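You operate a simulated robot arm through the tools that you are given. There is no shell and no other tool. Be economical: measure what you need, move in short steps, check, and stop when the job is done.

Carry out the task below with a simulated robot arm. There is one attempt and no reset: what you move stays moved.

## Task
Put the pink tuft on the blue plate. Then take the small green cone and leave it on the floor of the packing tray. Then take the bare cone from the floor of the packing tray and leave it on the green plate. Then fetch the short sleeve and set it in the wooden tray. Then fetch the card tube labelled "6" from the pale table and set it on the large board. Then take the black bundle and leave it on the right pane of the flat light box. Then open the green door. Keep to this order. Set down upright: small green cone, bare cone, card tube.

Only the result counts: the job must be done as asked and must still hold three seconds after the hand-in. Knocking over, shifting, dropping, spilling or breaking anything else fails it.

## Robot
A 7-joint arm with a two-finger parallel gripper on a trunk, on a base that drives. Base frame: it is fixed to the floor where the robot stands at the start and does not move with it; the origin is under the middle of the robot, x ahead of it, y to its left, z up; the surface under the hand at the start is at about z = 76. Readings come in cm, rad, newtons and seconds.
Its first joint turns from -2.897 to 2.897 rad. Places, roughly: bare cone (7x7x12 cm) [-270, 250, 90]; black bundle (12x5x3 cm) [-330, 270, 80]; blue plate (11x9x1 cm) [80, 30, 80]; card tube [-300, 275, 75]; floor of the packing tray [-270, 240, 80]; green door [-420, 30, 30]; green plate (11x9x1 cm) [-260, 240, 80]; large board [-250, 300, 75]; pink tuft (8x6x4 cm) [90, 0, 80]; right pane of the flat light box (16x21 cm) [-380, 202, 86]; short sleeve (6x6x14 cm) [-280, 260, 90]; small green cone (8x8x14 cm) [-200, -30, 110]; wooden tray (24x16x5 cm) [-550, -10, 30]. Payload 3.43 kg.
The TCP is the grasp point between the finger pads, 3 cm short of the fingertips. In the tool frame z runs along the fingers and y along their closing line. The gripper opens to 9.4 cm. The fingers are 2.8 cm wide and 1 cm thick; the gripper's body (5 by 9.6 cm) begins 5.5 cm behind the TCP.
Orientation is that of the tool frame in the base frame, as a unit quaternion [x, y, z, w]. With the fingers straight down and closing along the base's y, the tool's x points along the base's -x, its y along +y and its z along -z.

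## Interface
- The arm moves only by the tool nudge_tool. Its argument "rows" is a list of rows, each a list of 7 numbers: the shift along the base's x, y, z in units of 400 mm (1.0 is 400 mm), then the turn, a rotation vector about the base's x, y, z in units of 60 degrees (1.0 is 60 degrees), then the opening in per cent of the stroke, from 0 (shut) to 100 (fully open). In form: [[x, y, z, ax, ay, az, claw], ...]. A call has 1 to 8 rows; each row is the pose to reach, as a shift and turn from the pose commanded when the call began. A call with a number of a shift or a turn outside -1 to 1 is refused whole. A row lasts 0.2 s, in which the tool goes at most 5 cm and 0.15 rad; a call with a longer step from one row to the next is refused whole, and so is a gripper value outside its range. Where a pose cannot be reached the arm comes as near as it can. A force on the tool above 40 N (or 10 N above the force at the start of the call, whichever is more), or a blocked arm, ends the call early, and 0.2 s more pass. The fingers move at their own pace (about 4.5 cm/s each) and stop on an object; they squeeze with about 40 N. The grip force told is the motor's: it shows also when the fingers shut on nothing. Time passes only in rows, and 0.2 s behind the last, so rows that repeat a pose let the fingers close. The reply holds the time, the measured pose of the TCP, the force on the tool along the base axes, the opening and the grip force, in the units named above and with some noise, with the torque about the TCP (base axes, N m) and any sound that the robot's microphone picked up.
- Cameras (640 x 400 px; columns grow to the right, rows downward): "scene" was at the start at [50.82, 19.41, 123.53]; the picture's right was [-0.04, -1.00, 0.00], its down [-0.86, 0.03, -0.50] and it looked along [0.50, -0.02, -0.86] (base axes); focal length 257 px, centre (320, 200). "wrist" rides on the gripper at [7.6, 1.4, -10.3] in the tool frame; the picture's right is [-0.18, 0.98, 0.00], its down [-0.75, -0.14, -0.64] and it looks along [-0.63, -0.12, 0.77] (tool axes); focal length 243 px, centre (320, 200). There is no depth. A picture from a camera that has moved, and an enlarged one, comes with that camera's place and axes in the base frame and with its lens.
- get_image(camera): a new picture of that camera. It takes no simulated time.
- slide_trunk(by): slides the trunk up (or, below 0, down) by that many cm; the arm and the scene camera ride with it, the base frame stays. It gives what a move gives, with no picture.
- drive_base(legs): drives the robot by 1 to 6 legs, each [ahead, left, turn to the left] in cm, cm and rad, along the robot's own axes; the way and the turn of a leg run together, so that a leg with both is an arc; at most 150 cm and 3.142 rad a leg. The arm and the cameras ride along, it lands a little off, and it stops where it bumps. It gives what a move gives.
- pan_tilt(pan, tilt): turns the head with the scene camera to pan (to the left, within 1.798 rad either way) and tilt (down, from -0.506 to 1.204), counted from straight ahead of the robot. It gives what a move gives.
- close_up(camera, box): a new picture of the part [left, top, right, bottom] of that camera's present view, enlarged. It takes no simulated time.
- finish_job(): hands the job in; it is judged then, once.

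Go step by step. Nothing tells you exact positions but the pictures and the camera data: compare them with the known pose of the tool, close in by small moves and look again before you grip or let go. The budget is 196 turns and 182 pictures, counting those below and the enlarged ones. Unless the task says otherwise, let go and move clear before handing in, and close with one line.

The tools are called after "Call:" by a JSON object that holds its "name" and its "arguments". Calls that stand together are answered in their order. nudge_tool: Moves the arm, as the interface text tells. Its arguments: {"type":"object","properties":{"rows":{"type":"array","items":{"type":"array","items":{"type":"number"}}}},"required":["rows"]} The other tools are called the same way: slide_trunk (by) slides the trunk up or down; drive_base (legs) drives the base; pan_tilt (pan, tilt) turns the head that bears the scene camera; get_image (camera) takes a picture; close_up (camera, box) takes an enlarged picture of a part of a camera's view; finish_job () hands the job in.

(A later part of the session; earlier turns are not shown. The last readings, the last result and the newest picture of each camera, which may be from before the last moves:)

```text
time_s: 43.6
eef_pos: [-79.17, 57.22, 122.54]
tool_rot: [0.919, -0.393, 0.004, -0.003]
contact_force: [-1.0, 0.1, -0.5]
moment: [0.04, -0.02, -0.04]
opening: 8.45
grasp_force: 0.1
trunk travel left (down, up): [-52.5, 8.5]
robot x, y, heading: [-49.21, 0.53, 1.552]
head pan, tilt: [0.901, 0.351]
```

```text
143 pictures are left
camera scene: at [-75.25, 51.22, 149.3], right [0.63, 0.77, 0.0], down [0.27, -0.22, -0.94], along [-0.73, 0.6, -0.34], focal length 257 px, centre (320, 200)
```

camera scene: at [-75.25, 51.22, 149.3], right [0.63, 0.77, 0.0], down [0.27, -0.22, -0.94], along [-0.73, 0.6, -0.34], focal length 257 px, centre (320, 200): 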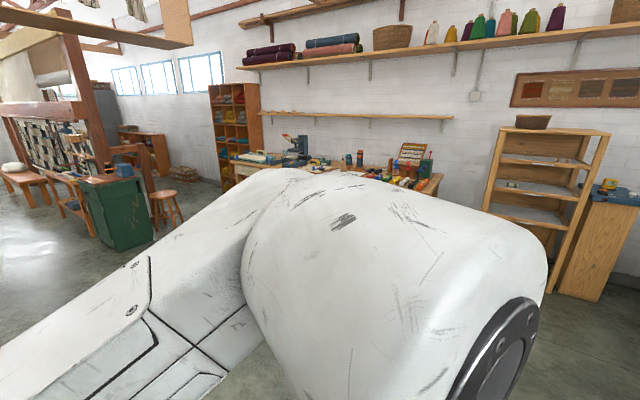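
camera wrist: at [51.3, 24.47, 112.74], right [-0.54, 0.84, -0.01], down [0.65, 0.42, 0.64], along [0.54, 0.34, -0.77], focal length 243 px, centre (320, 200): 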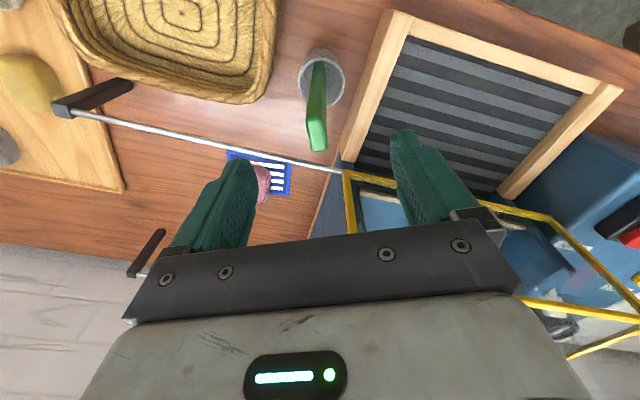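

Call:
{"name": "pan_tilt", "arguments": {"pan": 1.79, "tilt": 0.5}}

Call:
{"name": "get_image", "arguments": {"camera": "scene"}}

```text
time_s: 44.8
eef_pos: [-79.11, 57.15, 122.59]
tool_rot: [0.919, -0.394, 0.004, -0.003]
contact_force: [0.2, 0.4, -0.2]
moment: [0.02, 0.04, -0.02]
opening: 8.45
grasp_force: 0.1
trunk travel left (down, up): [-52.5, 8.5]
robot x, y, heading: [-49.03, 0.6, 1.552]
head pan, tilt: [1.791, 0.499]
```

```text
142 pictures are left
camera scene: at [-76.95, 43.48, 147.94], right [-0.2, 0.98, 0.0], down [0.47, 0.1, -0.88], along [-0.86, -0.18, -0.48], focal length 257 px, centre (320, 200)
```

scene: 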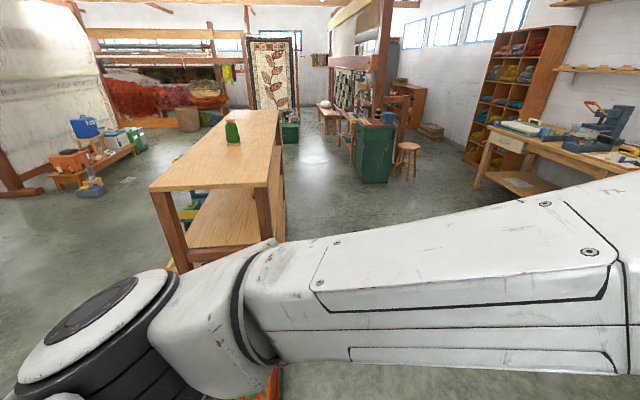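

The small green cone stands on the tall table's top. Turning to face it.

Call:
{"name": "drive_base", "arguments": {"legs": [[0, 0, 1.59]]}}

Call:
{"name": "pan_tilt", "arguments": {"pan": 0, "tilt": 0.45}}

Call:
{"name": "get_image", "arguments": {"camera": "scene"}}

```text
time_s: 49.1
eef_pos: [-105.18, -30.24, 122.45]
tool_rot: [0.925, 0.38, 0.001, -0.005]
contact_force: [0.4, 0.0, 0.5]
moment: [0.0, 0.02, -0.01]
opening: 8.45
grasp_force: 0.1
trunk travel left (down, up): [-52.5, 8.5]
robot x, y, heading: [-49.47, 0.74, -3.147]
head pan, tilt: [1.791, 0.499]
```

```text
time_s: 50.9
eef_pos: [-105.22, -30.22, 122.48]
tool_rot: [0.925, 0.379, 0.0, -0.005]
contact_force: [-0.3, 0.4, -0.2]
moment: [-0.04, 0.03, 0.0]
opening: 8.45
grasp_force: 0.0
trunk travel left (down, up): [-52.5, 8.5]
robot x, y, heading: [-49.32, 0.74, -3.143]
head pan, tilt: [0.0, 0.45]
```

```text
141 pictures are left
camera scene: at [-102.61, -18.76, 148.38], right [0.0, 1.0, 0.0], down [0.44, 0.0, -0.9], along [-0.9, 0.0, -0.44], focal length 257 px, centre (320, 200)
```

scene: 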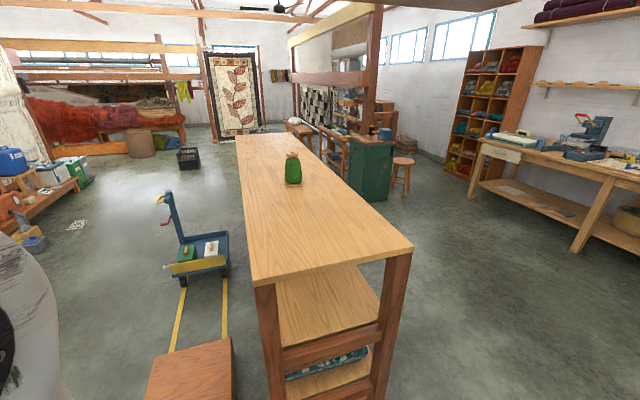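

The cone is at about [-213, -31] with the tabletop at z≈103, and its right edge is at about y = −5 there. I'll raise the trunk, then go around the +y side and face the cone from there.

Call:
{"name": "slide_trunk", "arguments": {"by": 8}}

Call:
{"name": "drive_base", "arguments": {"legs": [[0, -56, 0], [90, 0, 0], [80, 0, 0], [0, 0, 1.57]]}}

Call:
{"name": "get_image", "arguments": {"camera": "scene"}}

Call:
{"name": "get_image", "arguments": {"camera": "wrist"}}

```text
time_s: 52.0
eef_pos: [-105.2, -30.23, 130.6]
tool_rot: [0.925, 0.38, 0.0, -0.005]
contact_force: [-0.1, 0.4, -0.5]
moment: [-0.01, 0.01, -0.02]
opening: 8.47
grasp_force: 0.1
trunk travel left (down, up): [-60.5, 0.5]
robot x, y, heading: [-48.83, 0.65, -3.14]
head pan, tilt: [0.0, 0.45]
```

```text
time_s: 67.2
eef_pos: [-188.36, 3.1, 130.41]
tool_rot: [0.406, 0.914, -0.003, -0.005]
contact_force: [-0.2, 0.3, -0.4]
moment: [0.04, 0.02, 0.02]
opening: 8.46
grasp_force: 0.0
trunk travel left (down, up): [-60.5, 0.5]
robot x, y, heading: [-216.43, 60.51, -1.614]
head pan, tilt: [0.0, 0.45]
```

```text
140 pictures are left
camera scene: at [-199.52, 6.42, 156.38], right [-1.0, 0.05, 0.0], down [0.02, 0.43, -0.9], along [-0.04, -0.9, -0.44], focal length 257 px, centre (320, 200)
```

scene: 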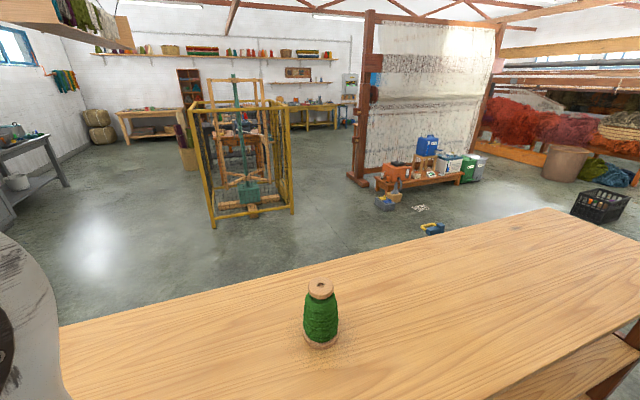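

```text
139 pictures are left
camera wrist: at [-192.12, 9.59, 140.71], right [0.85, 0.52, -0.01], down [0.41, -0.65, 0.64], along [0.33, -0.55, -0.77], focal length 243 px, centre (320, 200)
```

wrist: 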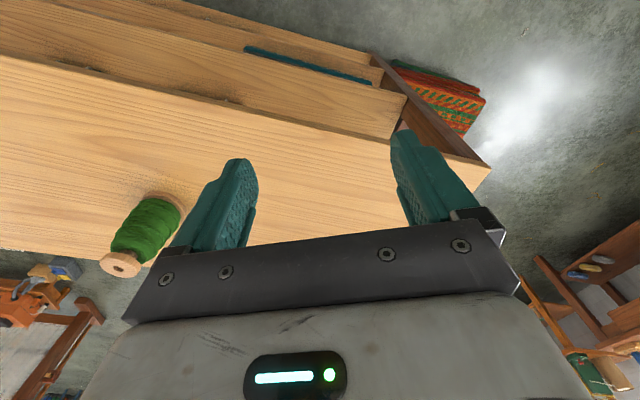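

The spool stands at about [-201, -31] and its top is at z≈118. I'll drive 12 cm closer and bring the hand over it.

Call:
{"name": "drive_base", "arguments": {"legs": [[12, 0, 0]]}}

Call:
{"name": "nudge_tool", "arguments": {"rows": [[-0.04, -0.07, 0, 0, 0, -0.12, 100], [-0.08, -0.14, 0, 0, 0, -0.24, 100], [-0.12, -0.21, 0, 0, 0, -0.36, 100], [-0.16, -0.28, 0, 0, 0, -0.48, 100], [-0.2, -0.35, 0, 0, 0, -0.6, 100], [-0.25, -0.43, 0, 0, 0, -0.74, 100], [-0.28, -0.5, -0.05, 0, 0, -0.74, 100]]}}

Call:
{"name": "get_image", "arguments": {"camera": "wrist"}}

Call:
{"name": "get_image", "arguments": {"camera": "scene"}}

```text
time_s: 68.4
eef_pos: [-188.71, -9.24, 130.56]
tool_rot: [0.405, 0.914, -0.003, -0.004]
contact_force: [-0.7, -0.5, -0.3]
moment: [-0.01, -0.02, -0.03]
opening: 8.46
grasp_force: 0.1
trunk travel left (down, up): [-60.5, 0.5]
robot x, y, heading: [-216.88, 48.1, -1.614]
head pan, tilt: [0.0, 0.45]
```

```text
time_s: 70.0
eef_pos: [-199.86, -29.12, 128.47]
tool_rot: [0.722, 0.692, 0.0, -0.004]
contact_force: [0.0, 0.0, -0.1]
moment: [-0.05, 0.02, 0.0]
opening: 9.41
grasp_force: 0.1
trunk travel left (down, up): [-60.5, 0.5]
robot x, y, heading: [-216.94, 48.05, -1.614]
head pan, tilt: [0.0, 0.45]
```

```text
138 pictures are left
camera wrist: at [-198.01, -21.85, 138.66], right [0.97, -0.23, -0.01], down [-0.17, -0.75, 0.64], along [-0.15, -0.62, -0.77], focal length 243 px, centre (320, 200)
```

wrist: 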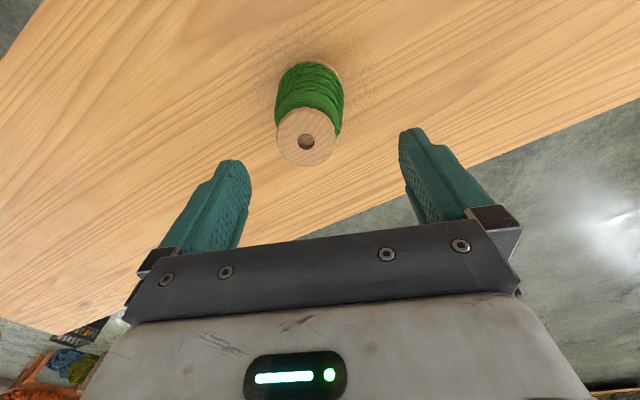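

```text
137 pictures are left
camera scene: at [-200.0, -5.95, 156.38], right [-1.0, 0.04, 0.0], down [0.02, 0.43, -0.9], along [-0.04, -0.9, -0.44], focal length 257 px, centre (320, 200)
```

scene: 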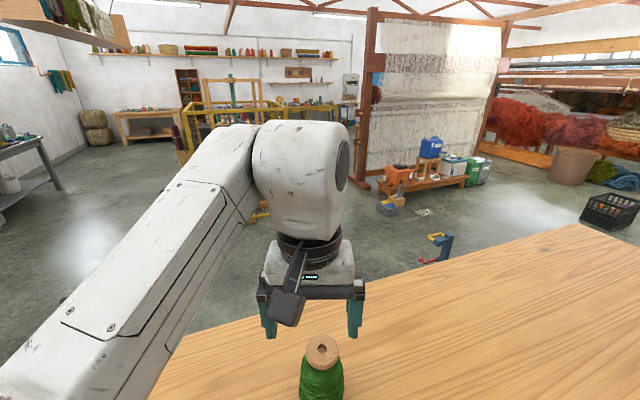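

The flange centre is at [-201.5, -31.2]. Centring and descending around it.

Call:
{"name": "nudge_tool", "arguments": {"rows": [[-0.02, -0.026, 0, 0, 0, 0, 100], [-0.041, -0.052, -0.05, 0, 0, 0, 100], [-0.041, -0.052, -0.14, 0, 0, 0, 100], [-0.041, -0.052, -0.24, 0, 0, 0, 100], [-0.041, -0.052, -0.32, 0, 0, 0, 100], [-0.041, -0.052, -0.37, 0, 0, 0, 100]]}}

Call:
{"name": "get_image", "arguments": {"camera": "wrist"}}

Call:
{"name": "get_image", "arguments": {"camera": "scene"}}

```text
time_s: 71.4
eef_pos: [-201.55, -31.56, 115.56]
tool_rot: [0.722, 0.691, -0.006, 0.0]
contact_force: [-1.3, 4.7, 14.7]
moment: [0.11, -0.26, 0.05]
opening: 9.38
grasp_force: 0.1
trunk travel left (down, up): [-60.5, 0.5]
robot x, y, heading: [-217.1, 48.16, -1.618]
head pan, tilt: [0.0, 0.45]
stopped in row 6: the force on the tool passed its limit at 57 N (the readings are from after the stop); the commanded pose is now the measured one
```

```text
136 pictures are left
camera wrist: at [-199.6, -24.0, 125.71], right [0.97, -0.23, -0.01], down [-0.17, -0.74, 0.65], along [-0.15, -0.63, -0.76], focal length 243 px, centre (320, 200)
```

wrist: 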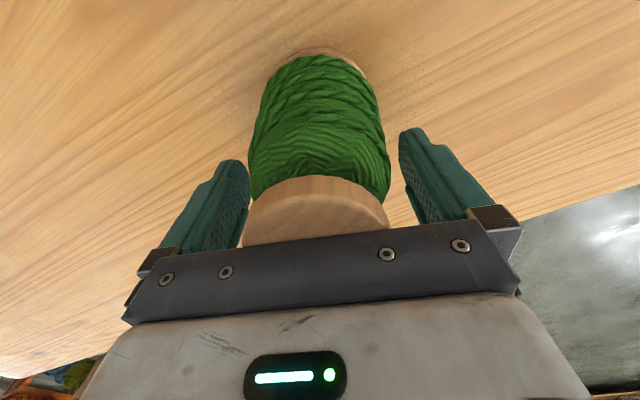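

```text
135 pictures are left
camera scene: at [-200.03, -5.93, 156.42], right [-1.0, 0.04, 0.0], down [0.02, 0.43, -0.9], along [-0.04, -0.9, -0.44], focal length 257 px, centre (320, 200)
```

scene: 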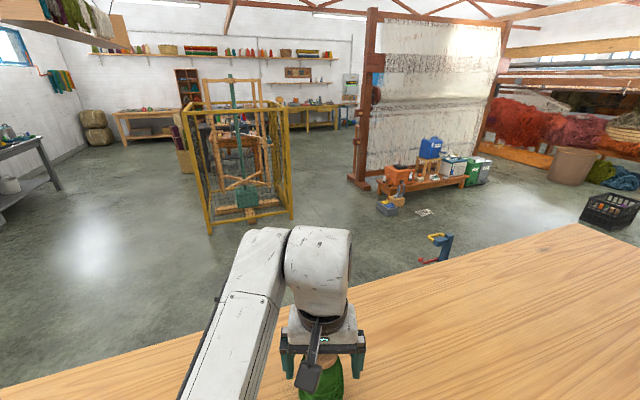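

The palm just touched the spool's top, at z≈121. I'll rise slightly, then close.

Call:
{"name": "nudge_tool", "arguments": {"rows": [[0, 0, 0.015, 0, 0, 0, 100], [0, 0, 0.02, 0, 0, 0, 80], [0, 0, 0.02, 0, 0, 0, 60], [0, 0, 0.02, 0, 0, 0, 40], [0, 0, 0.02, 0, 0, 0, 25], [0, 0, 0.02, 0, 0, 0, 20], [0, 0, 0.02, 0, 0, 0, 20]]}}

Call:
{"name": "get_image", "arguments": {"camera": "wrist"}}

```text
time_s: 73.0
eef_pos: [-201.59, -31.68, 116.2]
tool_rot: [0.722, 0.692, -0.005, -0.001]
contact_force: [0.5, -0.7, 0.3]
moment: [0.0, 0.0, -0.01]
opening: 6.15
grasp_force: 40.1
trunk travel left (down, up): [-60.5, 0.5]
robot x, y, heading: [-216.86, 48.01, -1.617]
head pan, tilt: [0.0, 0.45]
```

```text
134 pictures are left
camera wrist: at [-199.67, -24.11, 126.34], right [0.97, -0.23, -0.01], down [-0.17, -0.74, 0.65], along [-0.15, -0.63, -0.76], focal length 243 px, centre (320, 200)
```

wrist: 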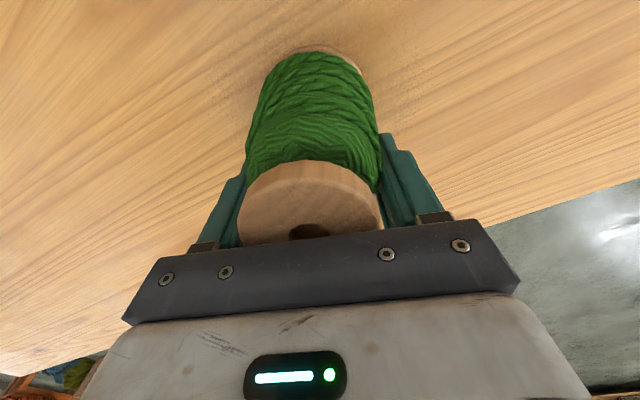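

Gripped. Lifting.

Call:
{"name": "nudge_tool", "arguments": {"rows": [[0, 0, 0.02, 0, 0, 0, 20], [0, 0, 0.08, 0, 0, 0, 20], [0, 0, 0.16, 0, 0, 0, 20], [0, 0, 0.25, 0, 0, 0, 20], [0, 0.08, 0.3, 0, 0, 0, 20], [0, 0.18, 0.32, 0, 0, 0, 20], [0, 0.28, 0.32, 0, 0, 0, 20], [0, 0.38, 0.32, 0, 0, 0, 20]]}}

Call:
{"name": "get_image", "arguments": {"camera": "wrist"}}

```text
time_s: 74.8
eef_pos: [-201.62, -16.57, 128.99]
tool_rot: [0.722, 0.691, -0.006, -0.001]
contact_force: [-0.3, 0.2, -3.1]
moment: [-0.07, -0.01, 0.0]
opening: 6.16
grasp_force: 40.0
trunk travel left (down, up): [-60.5, 0.5]
robot x, y, heading: [-217.0, 48.04, -1.614]
head pan, tilt: [0.0, 0.45]
```

```text
133 pictures are left
camera wrist: at [-199.7, -9.15, 139.07], right [0.97, -0.23, -0.01], down [-0.17, -0.74, 0.65], along [-0.15, -0.63, -0.76], focal length 243 px, centre (320, 200)
```

wrist: 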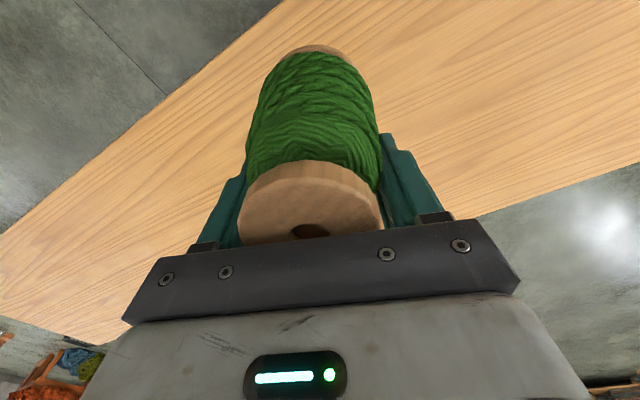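

Held firmly. Backing away from the table and turning around toward the packing bench.

Call:
{"name": "drive_base", "arguments": {"legs": [[-45, 0, 0], [0, 0, 1.6], [0, 0, 1.58]]}}

Call:
{"name": "get_image", "arguments": {"camera": "scene"}}

```text
time_s: 85.2
eef_pos: [-231.25, 158.09, 128.93]
tool_rot: [-0.695, 0.719, -0.001, 0.005]
contact_force: [-0.4, 0.6, -2.2]
moment: [0.01, 0.01, 0.0]
opening: 6.22
grasp_force: 39.9
trunk travel left (down, up): [-60.5, 0.5]
robot x, y, heading: [-214.93, 93.58, 1.543]
head pan, tilt: [0.0, 0.45]
```

```text
132 pictures are left
camera scene: at [-232.87, 147.73, 156.38], right [1.0, -0.03, 0.0], down [-0.01, -0.44, -0.9], along [0.03, 0.9, -0.44], focal length 257 px, centre (320, 200)
```

scene: 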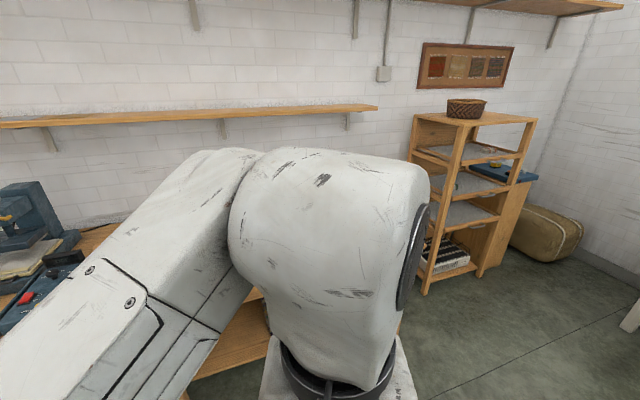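

Call:
{"name": "pan_tilt", "arguments": {"pan": 0.6, "tilt": 0.6}}

Call:
{"name": "get_image", "arguments": {"camera": "scene"}}

Call:
{"name": "get_image", "arguments": {"camera": "wrist"}}

```text
time_s: 86.2
eef_pos: [-231.27, 158.2, 128.84]
tool_rot: [-0.696, 0.718, 0.0, 0.005]
contact_force: [0.4, -0.2, -2.5]
moment: [0.02, -0.01, 0.0]
opening: 6.2
grasp_force: 40.4
trunk travel left (down, up): [-60.5, 0.5]
robot x, y, heading: [-215.21, 93.52, 1.534]
head pan, tilt: [0.6, 0.6]
```

```text
131 pictures are left
camera scene: at [-237.92, 146.0, 155.02], right [0.84, 0.54, 0.0], down [0.3, -0.48, -0.83], along [-0.44, 0.7, -0.56], focal length 257 px, centre (320, 200)
```

scene: 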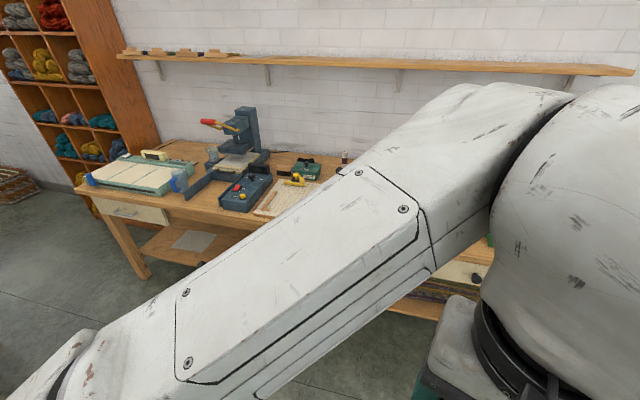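

```text
130 pictures are left
camera wrist: at [-232.98, 150.35, 139.06], right [-0.98, 0.21, -0.01], down [0.16, 0.74, 0.65], along [0.14, 0.63, -0.76], focal length 243 px, centre (320, 200)
```

wrist: 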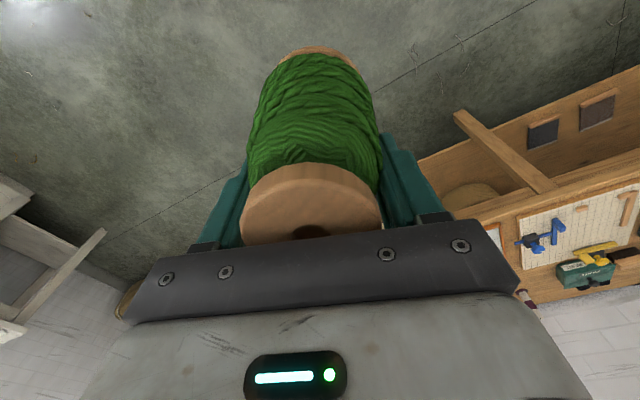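

The bench edge runs from about [-432, 179] to [-218, 244]. I'll turn square to it (heading ≈1.86), move a little nearer, and look down.

Call:
{"name": "drive_base", "arguments": {"legs": [[0, 0, 0.33], [25, 20, 0]]}}

Call:
{"name": "pan_tilt", "arguments": {"pan": -0.1, "tilt": 0.8}}

Call:
{"name": "get_image", "arguments": {"camera": "scene"}}

Call:
{"name": "get_image", "arguments": {"camera": "wrist"}}

```text
time_s: 89.3
eef_pos: [-276.92, 167.55, 128.88]
tool_rot: [0.803, -0.596, 0.001, -0.006]
contact_force: [-0.2, 1.0, -2.4]
moment: [-0.02, 0.01, 0.03]
opening: 6.19
grasp_force: 40.6
trunk travel left (down, up): [-60.5, 0.5]
robot x, y, heading: [-241.33, 111.64, 1.862]
head pan, tilt: [0.6, 0.6]
```

```text
time_s: 90.4
eef_pos: [-276.97, 167.65, 128.91]
tool_rot: [0.802, -0.597, 0.0, -0.005]
contact_force: [0.1, 0.0, -2.7]
moment: [0.07, 0.02, 0.02]
opening: 6.16
grasp_force: 40.1
trunk travel left (down, up): [-60.5, 0.5]
robot x, y, heading: [-240.52, 111.66, 1.859]
head pan, tilt: [-0.099, 0.799]
```

```text
129 pictures are left
camera scene: at [-274.05, 156.45, 153.34], right [0.98, 0.19, 0.0], down [0.14, -0.7, -0.7], along [-0.13, 0.68, -0.72], focal length 257 px, centre (320, 200)
```

scene: 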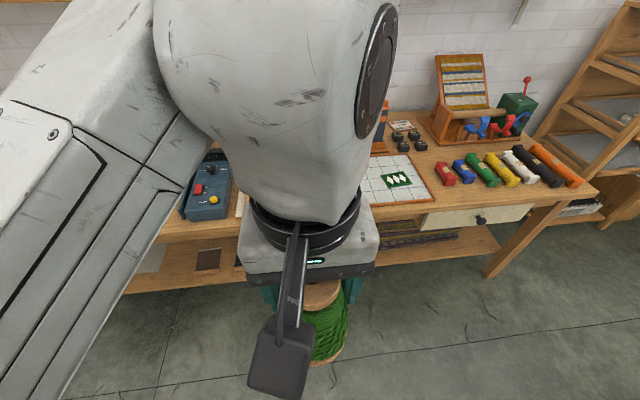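

```text
128 pictures are left
camera wrist: at [-276.17, 159.72, 139.06], right [-0.99, -0.11, -0.01], down [-0.09, 0.76, 0.65], along [-0.06, 0.64, -0.76], focal length 243 px, centre (320, 200)
```

wrist: 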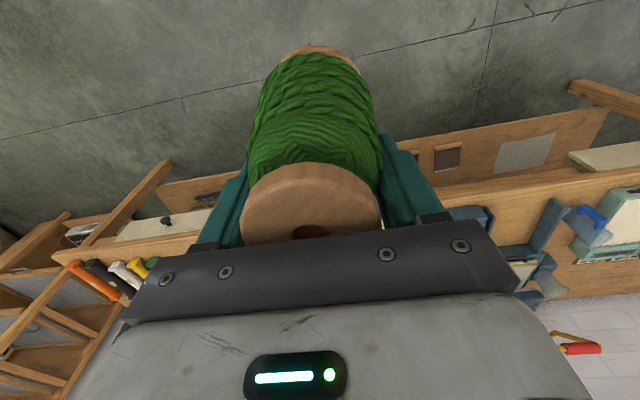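

The green plate is at about [-257, 247], and the tray is hidden behind the arm. Strafing left to uncover it.

Call:
{"name": "drive_base", "arguments": {"legs": [[0, 30, 0]]}}

Call:
{"name": "pan_tilt", "arguments": {"pan": -0.3, "tilt": 0.7}}

Call:
{"name": "get_image", "arguments": {"camera": "scene"}}

```text
time_s: 92.4
eef_pos: [-305.53, 158.96, 128.99]
tool_rot: [0.805, -0.594, 0.0, -0.005]
contact_force: [-0.4, 0.2, -2.3]
moment: [0.03, 0.0, -0.01]
opening: 6.21
grasp_force: 39.9
trunk travel left (down, up): [-60.5, 0.5]
robot x, y, heading: [-269.32, 103.23, 1.864]
head pan, tilt: [-0.099, 0.799]
```

```text
time_s: 93.2
eef_pos: [-305.45, 158.98, 128.86]
tool_rot: [0.805, -0.594, -0.001, -0.006]
contact_force: [0.6, 0.6, -1.4]
moment: [0.04, 0.05, 0.0]
opening: 6.19
grasp_force: 39.9
trunk travel left (down, up): [-60.5, 0.5]
robot x, y, heading: [-268.97, 103.19, 1.864]
head pan, tilt: [-0.3, 0.7]
```

```text
127 pictures are left
camera scene: at [-300.85, 148.35, 154.16], right [1.0, 0.0, 0.0], down [0.0, -0.64, -0.76], along [0.0, 0.76, -0.64], focal length 257 px, centre (320, 200)
```

scene: 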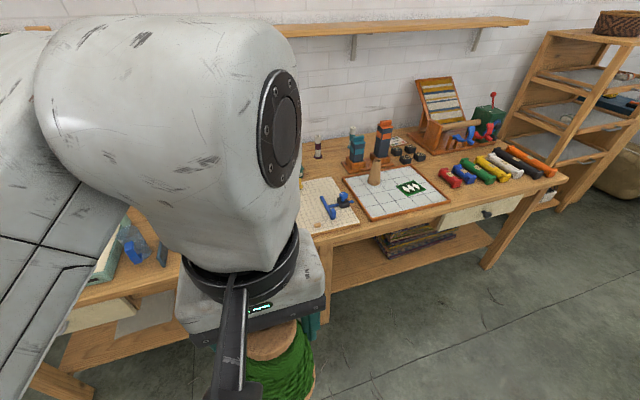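

Call:
{"name": "close_up", "arguments": {"camera": "scene", "box": [290, 70, 530, 240]}}

```text
2.35 times, centred on (410, 155) of scene
camera zoom: at [-300.85, 148.35, 154.16], right [1.0, 0.0, 0.0], down [0.0, -0.64, -0.76], along [0.0, 0.76, -0.64], focal length 604 px, centre (108, 306)
```

zoom: 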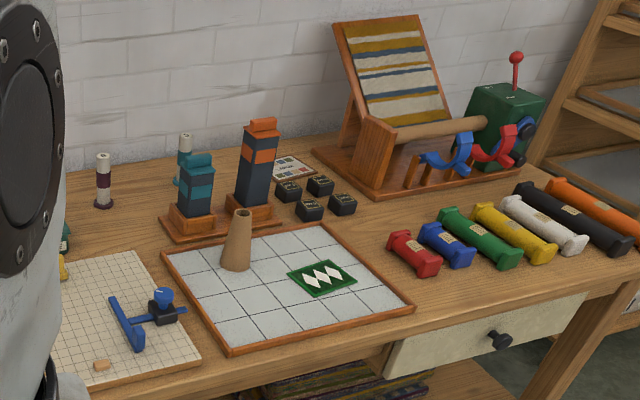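

The packing tray is the grey gridded board with an orange rim: centre about [-264, 249], bare cone at [-273, 255], green plate at [-255, 250]. I'll drive in front of it and put the green cone around [-270, 238].

Call:
{"name": "drive_base", "arguments": {"legs": [[0, -38, 0], [50, 0, 0]]}}

Call:
{"name": "pan_tilt", "arguments": {"pan": 0, "tilt": 0.9}}

Call:
{"name": "get_image", "arguments": {"camera": "scene"}}

Call:
{"name": "get_image", "arguments": {"camera": "wrist"}}

```text
time_s: 98.1
eef_pos: [-283.33, 217.94, 128.96]
tool_rot: [0.805, -0.593, 0.0, -0.006]
contact_force: [0.2, -0.3, -2.3]
moment: [0.05, 0.0, 0.04]
opening: 6.18
grasp_force: 39.9
trunk travel left (down, up): [-60.5, 0.5]
robot x, y, heading: [-247.12, 162.13, 1.87]
head pan, tilt: [-0.3, 0.7]
```

```text
time_s: 98.9
eef_pos: [-283.29, 217.82, 128.9]
tool_rot: [0.805, -0.594, -0.001, -0.005]
contact_force: [0.2, 0.0, -1.7]
moment: [0.02, 0.04, -0.02]
opening: 6.16
grasp_force: 39.7
trunk travel left (down, up): [-60.5, 0.5]
robot x, y, heading: [-247.04, 162.54, 1.868]
head pan, tilt: [0.0, 0.901]
```

```text
125 pictures are left
camera scene: at [-280.93, 206.03, 152.55], right [0.96, 0.29, 0.0], down [0.23, -0.75, -0.62], along [-0.18, 0.59, -0.78], focal length 257 px, centre (320, 200)
```

scene: 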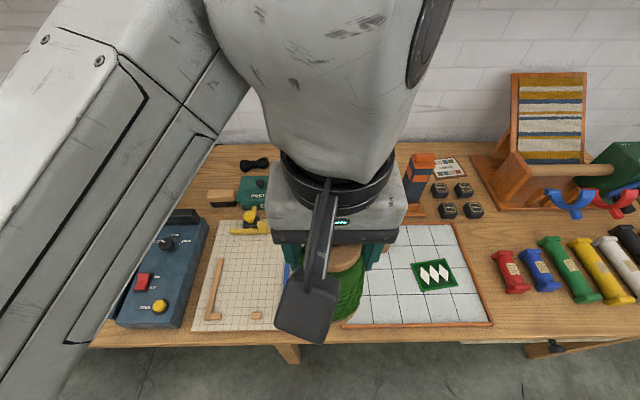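

```text
124 pictures are left
camera wrist: at [-282.45, 209.98, 139.06], right [-0.99, -0.11, -0.01], down [-0.09, 0.76, 0.65], along [-0.07, 0.64, -0.76], focal length 243 px, centre (320, 200)
```

wrist: 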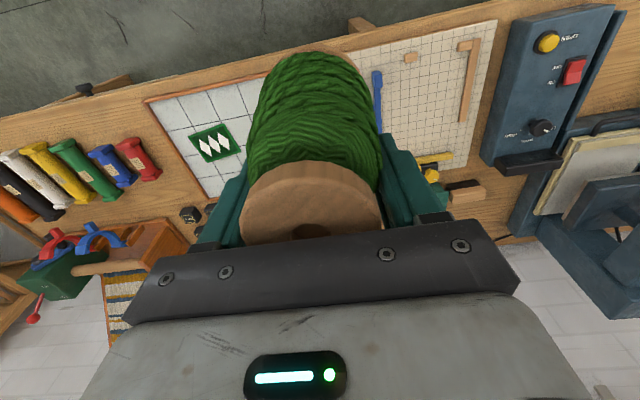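

I'll lower the trunk 15 cm, then bring the green cone over the front-left part of the tray floor at about [-270, 236].

Call:
{"name": "slide_trunk", "arguments": {"by": -15}}

Call:
{"name": "nudge_tool", "arguments": {"rows": [[0.06, 0.08, 0, 0, 0, 0, 20], [0.12, 0.16, 0, 0, 0, 0, 20], [0.18, 0.245, 0, 0, 0, 0, 20], [0.24, 0.33, 0, 0, 0, 0, 20], [0.3, 0.41, 0, 0, 0, 0, 20], [0.333, 0.452, -0.08, 0, 0, 0, 20], [0.333, 0.452, -0.2, 0, 0, 0, 20], [0.333, 0.452, -0.32, 0, 0, 0, 20]]}}

Call:
{"name": "get_image", "arguments": {"camera": "scene"}}

Call:
{"name": "get_image", "arguments": {"camera": "wrist"}}

```text
time_s: 100.7
eef_pos: [-283.33, 218.06, 113.99]
tool_rot: [0.804, -0.595, 0.0, -0.006]
contact_force: [-0.3, 0.5, -1.9]
moment: [0.07, 0.03, 0.0]
opening: 6.16
grasp_force: 40.0
trunk travel left (down, up): [-45.5, 15.5]
robot x, y, heading: [-247.06, 162.16, 1.865]
head pan, tilt: [0.0, 0.901]
```

```text
time_s: 102.5
eef_pos: [-269.96, 235.99, 101.17]
tool_rot: [0.805, -0.593, 0.0, -0.005]
contact_force: [0.4, -0.1, -1.8]
moment: [0.04, 0.01, 0.01]
opening: 6.16
grasp_force: 40.3
trunk travel left (down, up): [-45.5, 15.5]
robot x, y, heading: [-246.93, 162.32, 1.864]
head pan, tilt: [0.0, 0.901]
```

```text
123 pictures are left
camera scene: at [-280.92, 206.04, 137.56], right [0.96, 0.29, 0.0], down [0.23, -0.75, -0.62], along [-0.18, 0.59, -0.78], focal length 257 px, centre (320, 200)
```

scene: 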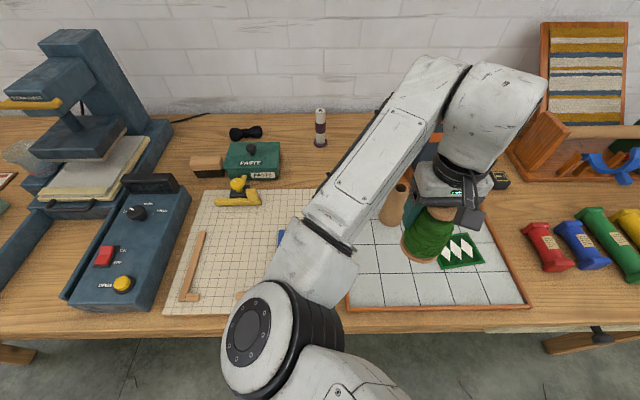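

```text
122 pictures are left
camera wrist: at [-269.1, 228.11, 111.29], right [-0.99, -0.11, -0.01], down [-0.09, 0.76, 0.65], along [-0.07, 0.64, -0.76], focal length 243 px, centre (320, 200)
```

wrist: 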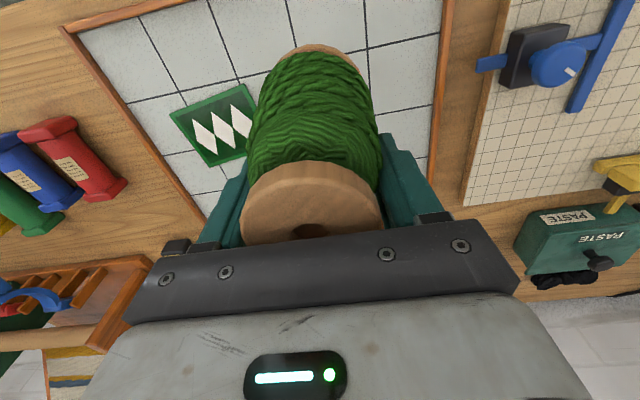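

The spot [-270, 236] is clear of the bare cone (15 cm away) and the plate. Lowering to just above the floor.

Call:
{"name": "nudge_tool", "arguments": {"rows": [[0, 0, -0.1, 0, 0, 0, 20], [0, 0, -0.2, 0, 0, 0, 20], [0, 0, -0.28, 0, 0, 0, 20], [0, 0, -0.33, 0, 0, 0, 20], [0, 0, -0.345, 0, 0, 0, 20], [0, 0, -0.345, 0, 0, 0, 20]]}}

Call:
{"name": "close_up", "arguments": {"camera": "scene", "box": [340, 140, 540, 320]}}

```text
time_s: 103.5
eef_pos: [-270.0, 236.17, 88.92]
tool_rot: [0.805, -0.594, -0.002, -0.009]
contact_force: [2.1, -4.9, 15.5]
moment: [-0.54, 0.18, 0.12]
opening: 6.15
grasp_force: 39.9
trunk travel left (down, up): [-45.5, 15.5]
robot x, y, heading: [-247.13, 162.38, 1.868]
head pan, tilt: [0.0, 0.901]
stopped in row 5: the force on the tool passed its limit at 95 N (the readings are from after the stop); the commanded pose is now the measured one
```

```text
2.22 times, centred on (440, 230) of scene
camera zoom: at [-280.89, 206.0, 137.6], right [0.96, 0.29, 0.0], down [0.23, -0.75, -0.62], along [-0.18, 0.59, -0.78], focal length 570 px, centre (53, 133)
```

zoom: 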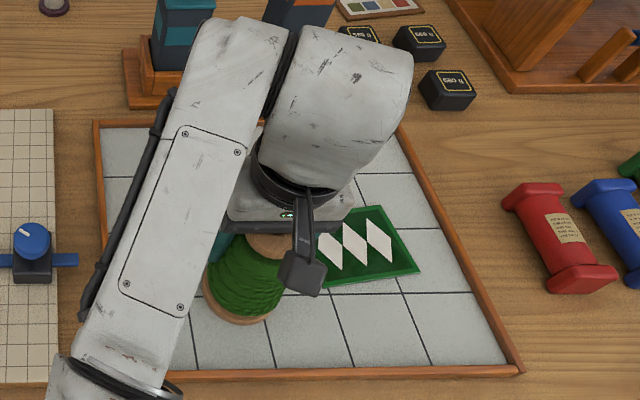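

The cone has touched down on the tray floor. Opening and rising straight up.

Call:
{"name": "nudge_tool", "arguments": {"rows": [[0, 0, 0.005, 0, 0, 0, 50], [0, 0, 0.005, 0, 0, 0, 80], [0, 0, 0.005, 0, 0, 0, 100], [0, 0, 0.005, 0, 0, 0, 100], [0, 0, 0.06, 0, 0, 0, 100], [0, 0, 0.14, 0, 0, 0, 100], [0, 0, 0.24, 0, 0, 0, 100], [0, 0, 0.34, 0, 0, 0, 100]]}}

Call:
{"name": "get_image", "arguments": {"camera": "wrist"}}

Call:
{"name": "get_image", "arguments": {"camera": "scene"}}

```text
time_s: 105.3
eef_pos: [-269.83, 235.91, 102.43]
tool_rot: [0.804, -0.594, -0.001, -0.008]
contact_force: [0.0, 0.1, 0.4]
moment: [-0.01, -0.01, 0.02]
opening: 9.37
grasp_force: 0.0
trunk travel left (down, up): [-45.5, 15.5]
robot x, y, heading: [-247.0, 162.17, 1.868]
head pan, tilt: [0.0, 0.901]
```

```text
120 pictures are left
camera wrist: at [-268.92, 227.96, 112.44], right [-0.99, -0.11, -0.01], down [-0.09, 0.75, 0.65], along [-0.07, 0.65, -0.76], focal length 243 px, centre (320, 200)
```

wrist: 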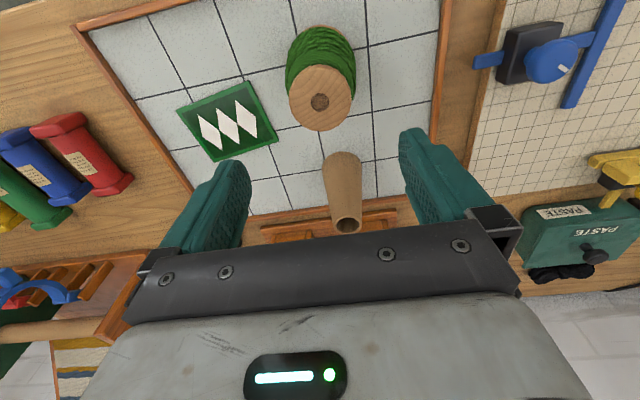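

```text
119 pictures are left
camera scene: at [-280.91, 206.06, 137.53], right [0.96, 0.29, 0.0], down [0.23, -0.75, -0.62], along [-0.18, 0.59, -0.78], focal length 257 px, centre (320, 200)
```

scene: 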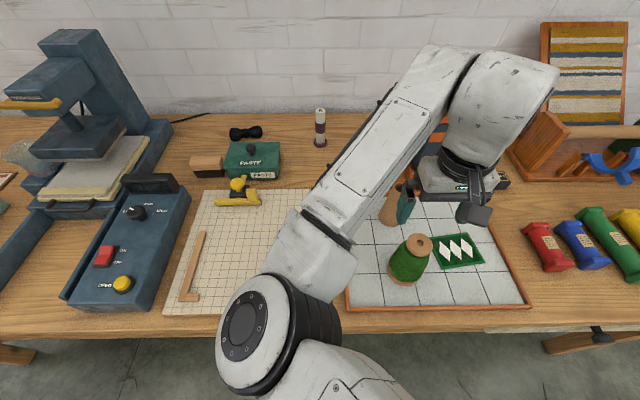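

The green cone stands upright on the tray floor, and the bench floor works out to z≈80. The bare cone is at about [-274.3, 248.8] with its top near z = 92. Moving over it and descending.

Call:
{"name": "nudge_tool", "arguments": {"rows": [[-0.03, 0.1, 0, 0, 0, 0, 100], [-0.06, 0.2, 0, 0, 0, 0, 100], [-0.1, 0.3, 0, 0, 0, 0, 100], [-0.113, 0.325, -0.05, 0, 0, 0, 100], [-0.113, 0.325, -0.15, 0, 0, 0, 100], [-0.113, 0.325, -0.2, 0, 0, 0, 100]]}}

Call:
{"name": "get_image", "arguments": {"camera": "wrist"}}

Call:
{"name": "get_image", "arguments": {"camera": "scene"}}

```text
time_s: 106.7
eef_pos: [-274.72, 249.17, 94.23]
tool_rot: [0.805, -0.594, -0.002, -0.009]
contact_force: [-0.2, -0.6, -0.6]
moment: [0.01, 0.04, -0.02]
opening: 9.39
grasp_force: 0.0
trunk travel left (down, up): [-45.5, 15.5]
robot x, y, heading: [-246.95, 162.25, 1.867]
head pan, tilt: [0.0, 0.901]
```

```text
118 pictures are left
camera wrist: at [-273.89, 241.1, 104.26], right [-0.99, -0.11, -0.01], down [-0.09, 0.75, 0.65], along [-0.07, 0.65, -0.76], focal length 243 px, centre (320, 200)
```

wrist: 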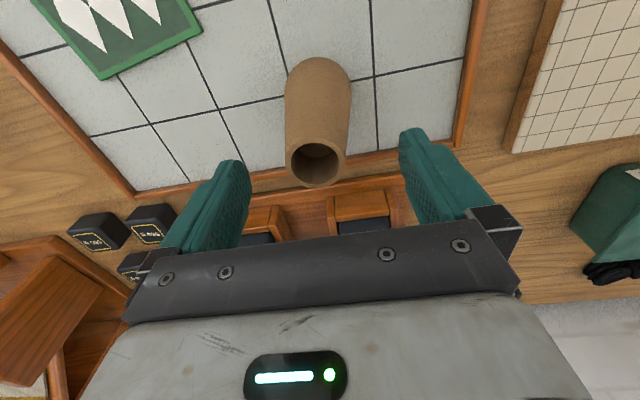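

```text
117 pictures are left
camera scene: at [-280.92, 206.06, 137.55], right [0.96, 0.29, 0.0], down [0.23, -0.75, -0.62], along [-0.18, 0.59, -0.78], focal length 257 px, centre (320, 200)
```

scene: 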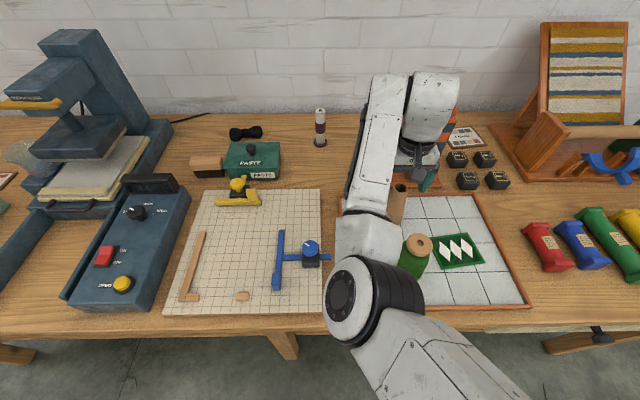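

Aligned. For elbow clearance over the green cone I'll raise the trunk 10 cm, then descend with the hand.

Call:
{"name": "slide_trunk", "arguments": {"by": 10}}

Call:
{"name": "nudge_tool", "arguments": {"rows": [[0, 0, -0.1, 0, 0, 0, 100], [0.003, -0.004, -0.2, 0, 0, 0, 100], [0.005, -0.006, -0.28, 0, 0, 0, 100], [0.005, -0.006, -0.34, 0, 0, 0, 100], [0.005, -0.006, -0.4, 0, 0, 0, 100], [0.005, -0.006, -0.4, 0, 0, 0, 100]]}}

Call:
{"name": "get_image", "arguments": {"camera": "wrist"}}

Call:
{"name": "get_image", "arguments": {"camera": "scene"}}

```text
time_s: 108.0
eef_pos: [-274.75, 249.06, 104.17]
tool_rot: [0.805, -0.594, -0.002, -0.009]
contact_force: [0.3, 0.6, 0.1]
moment: [-0.03, 0.0, -0.02]
opening: 9.4
grasp_force: 0.1
trunk travel left (down, up): [-55.5, 5.5]
robot x, y, heading: [-246.94, 161.87, 1.869]
head pan, tilt: [0.0, 0.901]
```

```text
time_s: 109.4
eef_pos: [-274.47, 248.86, 88.17]
tool_rot: [0.805, -0.594, -0.002, -0.01]
contact_force: [0.3, -0.1, -0.8]
moment: [-0.01, 0.0, 0.01]
opening: 9.41
grasp_force: 0.0
trunk travel left (down, up): [-55.5, 5.5]
robot x, y, heading: [-247.05, 161.94, 1.864]
head pan, tilt: [0.0, 0.901]
```

```text
116 pictures are left
camera wrist: at [-273.57, 240.82, 98.29], right [-0.99, -0.11, -0.01], down [-0.09, 0.75, 0.65], along [-0.07, 0.65, -0.76], focal length 243 px, centre (320, 200)
```

wrist: 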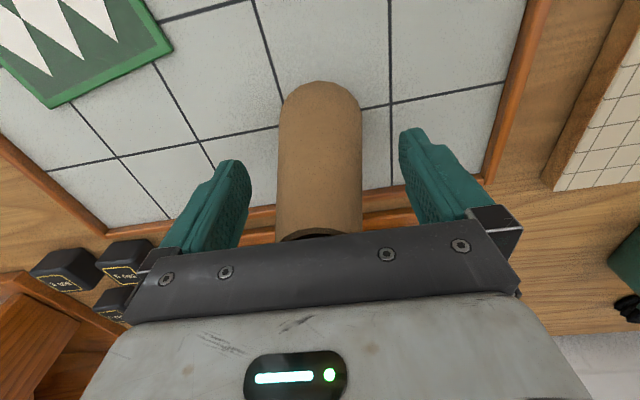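

```text
115 pictures are left
camera scene: at [-280.91, 206.06, 147.54], right [0.96, 0.29, 0.0], down [0.23, -0.75, -0.62], along [-0.18, 0.59, -0.78], focal length 257 px, centre (320, 200)
```

scene: 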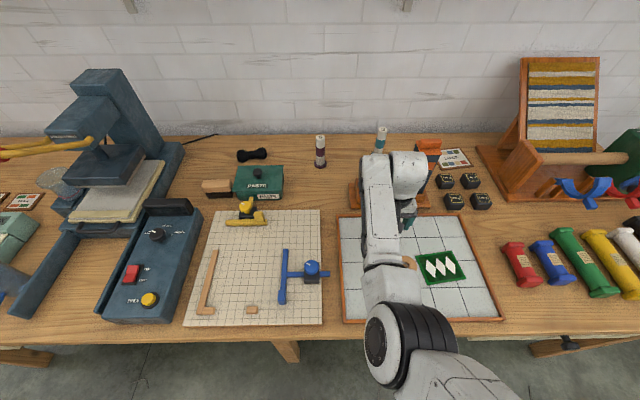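

Centred. Gripping the bare cone and lifting.

Call:
{"name": "nudge_tool", "arguments": {"rows": [[0, 0, 0, 0, 0, 0, 70], [0, 0, 0, 0, 0, 0, 50], [0, 0, 0, 0, 0, 0, 30], [0, 0, 0, 0, 0, 0, 15], [0, 0, 0, 0, 0, 0, 10], [0, 0, 0.04, 0, 0, 0, 10], [0, 0, 0.12, 0, 0, 0, 10], [0, 0, 0.2, 0, 0, 0, 10]]}}

Call:
{"name": "get_image", "arguments": {"camera": "wrist"}}

Call:
{"name": "get_image", "arguments": {"camera": "scene"}}

```text
time_s: 111.2
eef_pos: [-274.58, 248.96, 96.32]
tool_rot: [0.805, -0.594, -0.002, -0.009]
contact_force: [-0.2, 0.3, -0.9]
moment: [0.0, 0.02, 0.0]
opening: 4.83
grasp_force: 40.1
trunk travel left (down, up): [-55.5, 5.5]
robot x, y, heading: [-246.98, 161.84, 1.865]
head pan, tilt: [0.0, 0.901]
```

```text
114 pictures are left
camera wrist: at [-273.63, 240.89, 106.34], right [-0.99, -0.11, -0.01], down [-0.09, 0.75, 0.65], along [-0.07, 0.65, -0.76], focal length 243 px, centre (320, 200)
```

wrist: 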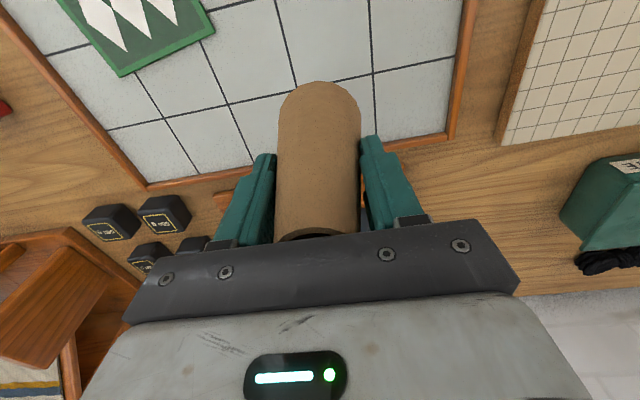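

```text
113 pictures are left
camera scene: at [-280.92, 206.06, 147.54], right [0.96, 0.29, 0.0], down [0.23, -0.75, -0.62], along [-0.18, 0.59, -0.78], focal length 257 px, centre (320, 200)
```

scene: 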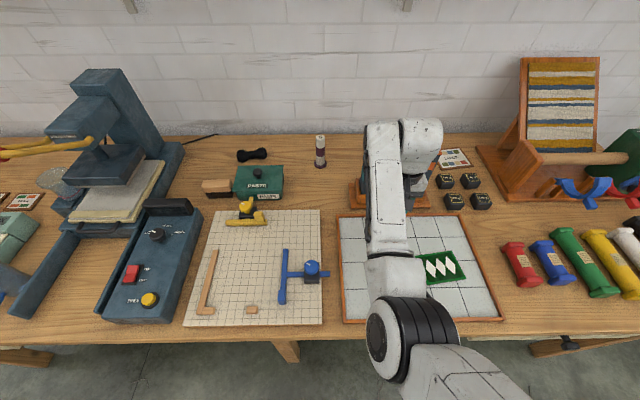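

Held. Moving over the green plate at about [-257, 244].

Call:
{"name": "nudge_tool", "arguments": {"rows": [[0.05, -0.015, 0.03, 0, 0, 0, 10], [0.15, -0.042, 0.05, 0, 0, 0, 10], [0.26, -0.072, 0.05, 0, 0, 0, 10], [0.36, -0.1, 0.05, 0, 0, 0, 10], [0.44, -0.122, 0.05, 0, 0, 0, 10], [0.44, -0.122, 0.05, 0, 0, 0, 10]]}}

Call:
{"name": "get_image", "arguments": {"camera": "wrist"}}

Call:
{"name": "get_image", "arguments": {"camera": "scene"}}

```text
time_s: 112.6
eef_pos: [-256.96, 243.92, 98.26]
tool_rot: [0.804, -0.594, -0.002, -0.01]
contact_force: [-0.2, -0.2, -0.5]
moment: [-0.02, 0.0, -0.02]
opening: 4.85
grasp_force: 40.0
trunk travel left (down, up): [-55.5, 5.5]
robot x, y, heading: [-247.25, 162.21, 1.861]
head pan, tilt: [0.0, 0.901]
```

```text
112 pictures are left
camera wrist: at [-256.15, 235.92, 108.32], right [-0.99, -0.11, -0.01], down [-0.09, 0.75, 0.65], along [-0.07, 0.65, -0.76], focal length 243 px, centre (320, 200)
```

wrist: 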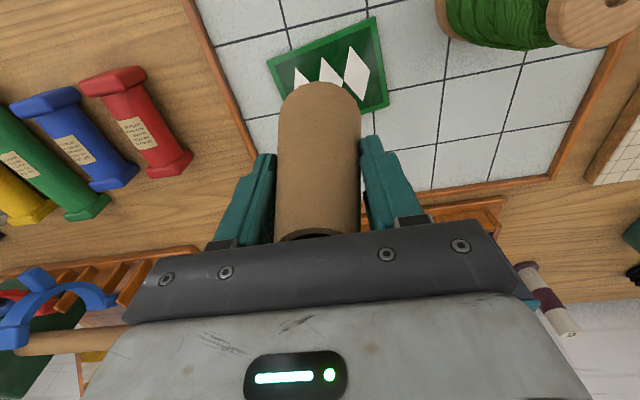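

```text
111 pictures are left
camera scene: at [-280.9, 206.06, 147.55], right [0.96, 0.29, 0.0], down [0.23, -0.75, -0.62], along [-0.18, 0.59, -0.78], focal length 257 px, centre (320, 200)
```

scene: 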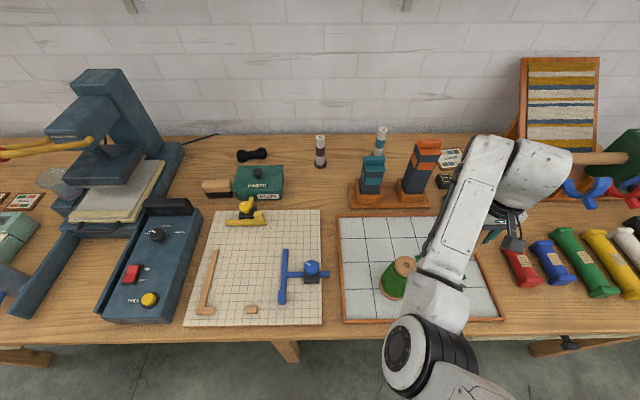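

Plate centre reads [-257.7, 243.6]. Lowering slowly onto it.

Call:
{"name": "nudge_tool", "arguments": {"rows": [[-0.018, -0.008, -0.08, 0, 0, 0, 10], [-0.018, -0.008, -0.16, 0, 0, 0, 10], [-0.018, -0.008, -0.2, 0, 0, 0, 10], [-0.018, -0.008, -0.212, 0, 0, 0, 10], [-0.018, -0.008, -0.22, 0, 0, 0, 10], [-0.018, -0.008, -0.226, 0, 0, 0, 10]]}}

Call:
{"name": "get_image", "arguments": {"camera": "wrist"}}

```text
time_s: 114.0
eef_pos: [-257.76, 243.67, 89.25]
tool_rot: [0.804, -0.595, -0.002, -0.009]
contact_force: [-0.6, 0.4, -0.2]
moment: [0.02, -0.02, 0.02]
opening: 4.84
grasp_force: 40.2
trunk travel left (down, up): [-55.5, 5.5]
robot x, y, heading: [-247.04, 162.03, 1.869]
head pan, tilt: [0.0, 0.901]
```

```text
110 pictures are left
camera wrist: at [-256.92, 235.62, 99.25], right [-0.99, -0.11, -0.01], down [-0.09, 0.75, 0.65], along [-0.07, 0.65, -0.76], focal length 243 px, centre (320, 200)
```

wrist: 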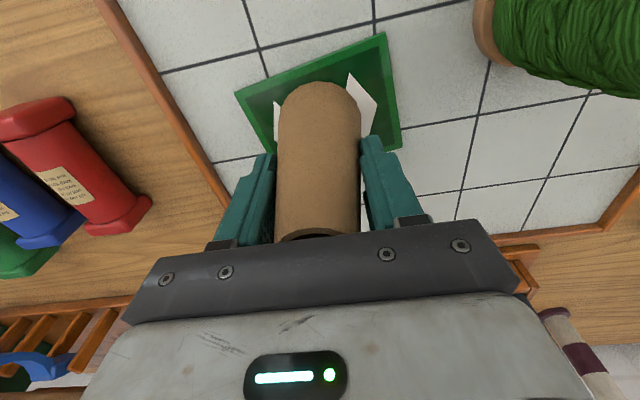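

Centred on the plate. A few more millimetres down to contact.

Call:
{"name": "nudge_tool", "arguments": {"rows": [[-0.005, 0, -0.008, 0, 0, 0, 10], [-0.005, 0, -0.014, 0, 0, 0, 10], [-0.005, 0, -0.018, 0, 0, 0, 10]]}}

```text
time_s: 114.8
eef_pos: [-257.93, 243.71, 88.66]
tool_rot: [0.805, -0.594, -0.002, -0.009]
contact_force: [-0.8, -2.8, 10.7]
moment: [-0.22, 0.12, 0.0]
opening: 4.83
grasp_force: 40.1
trunk travel left (down, up): [-55.5, 5.5]
robot x, y, heading: [-247.22, 162.01, 1.862]
head pan, tilt: [0.0, 0.901]
```

Contact at 10 N. Releasing and rising.

Call:
{"name": "nudge_tool", "arguments": {"rows": [[0, 0, 0.002, 0, 0, 0, 60], [0, 0, 0.002, 0, 0, 0, 80], [0, 0, 0.002, 0, 0, 0, 100], [0, 0, 0.04, 0, 0, 0, 100], [0, 0, 0.12, 0, 0, 0, 100], [0, 0, 0.22, 0, 0, 0, 100], [0, 0, 0.33, 0, 0, 0, 100], [0, 0, 0.38, 0, 0, 0, 100]]}}

Call:
{"name": "get_image", "arguments": {"camera": "wrist"}}

Call:
{"name": "get_image", "arguments": {"camera": "scene"}}

```text
time_s: 116.6
eef_pos: [-258.08, 243.75, 103.62]
tool_rot: [0.804, -0.594, -0.002, -0.007]
contact_force: [0.4, -0.2, 0.9]
moment: [0.03, 0.0, 0.0]
opening: 9.39
grasp_force: 0.1
trunk travel left (down, up): [-55.5, 5.5]
robot x, y, heading: [-247.09, 162.15, 1.863]
head pan, tilt: [0.0, 0.901]
```

```text
109 pictures are left
camera wrist: at [-257.16, 235.73, 113.7], right [-0.99, -0.11, -0.01], down [-0.09, 0.75, 0.65], along [-0.07, 0.65, -0.76], focal length 243 px, centre (320, 200)
```

wrist: 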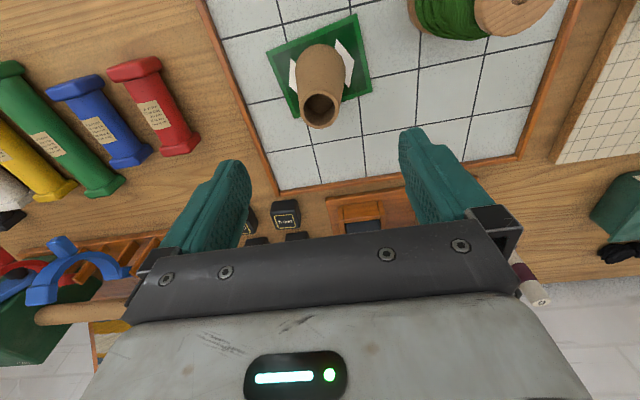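

```text
108 pictures are left
camera scene: at [-280.92, 206.05, 147.54], right [0.96, 0.29, 0.0], down [0.23, -0.75, -0.62], along [-0.18, 0.59, -0.78], focal length 257 px, centre (320, 200)
```

scene: 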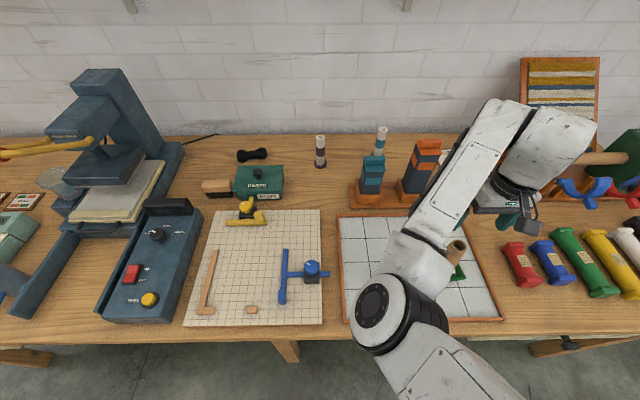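

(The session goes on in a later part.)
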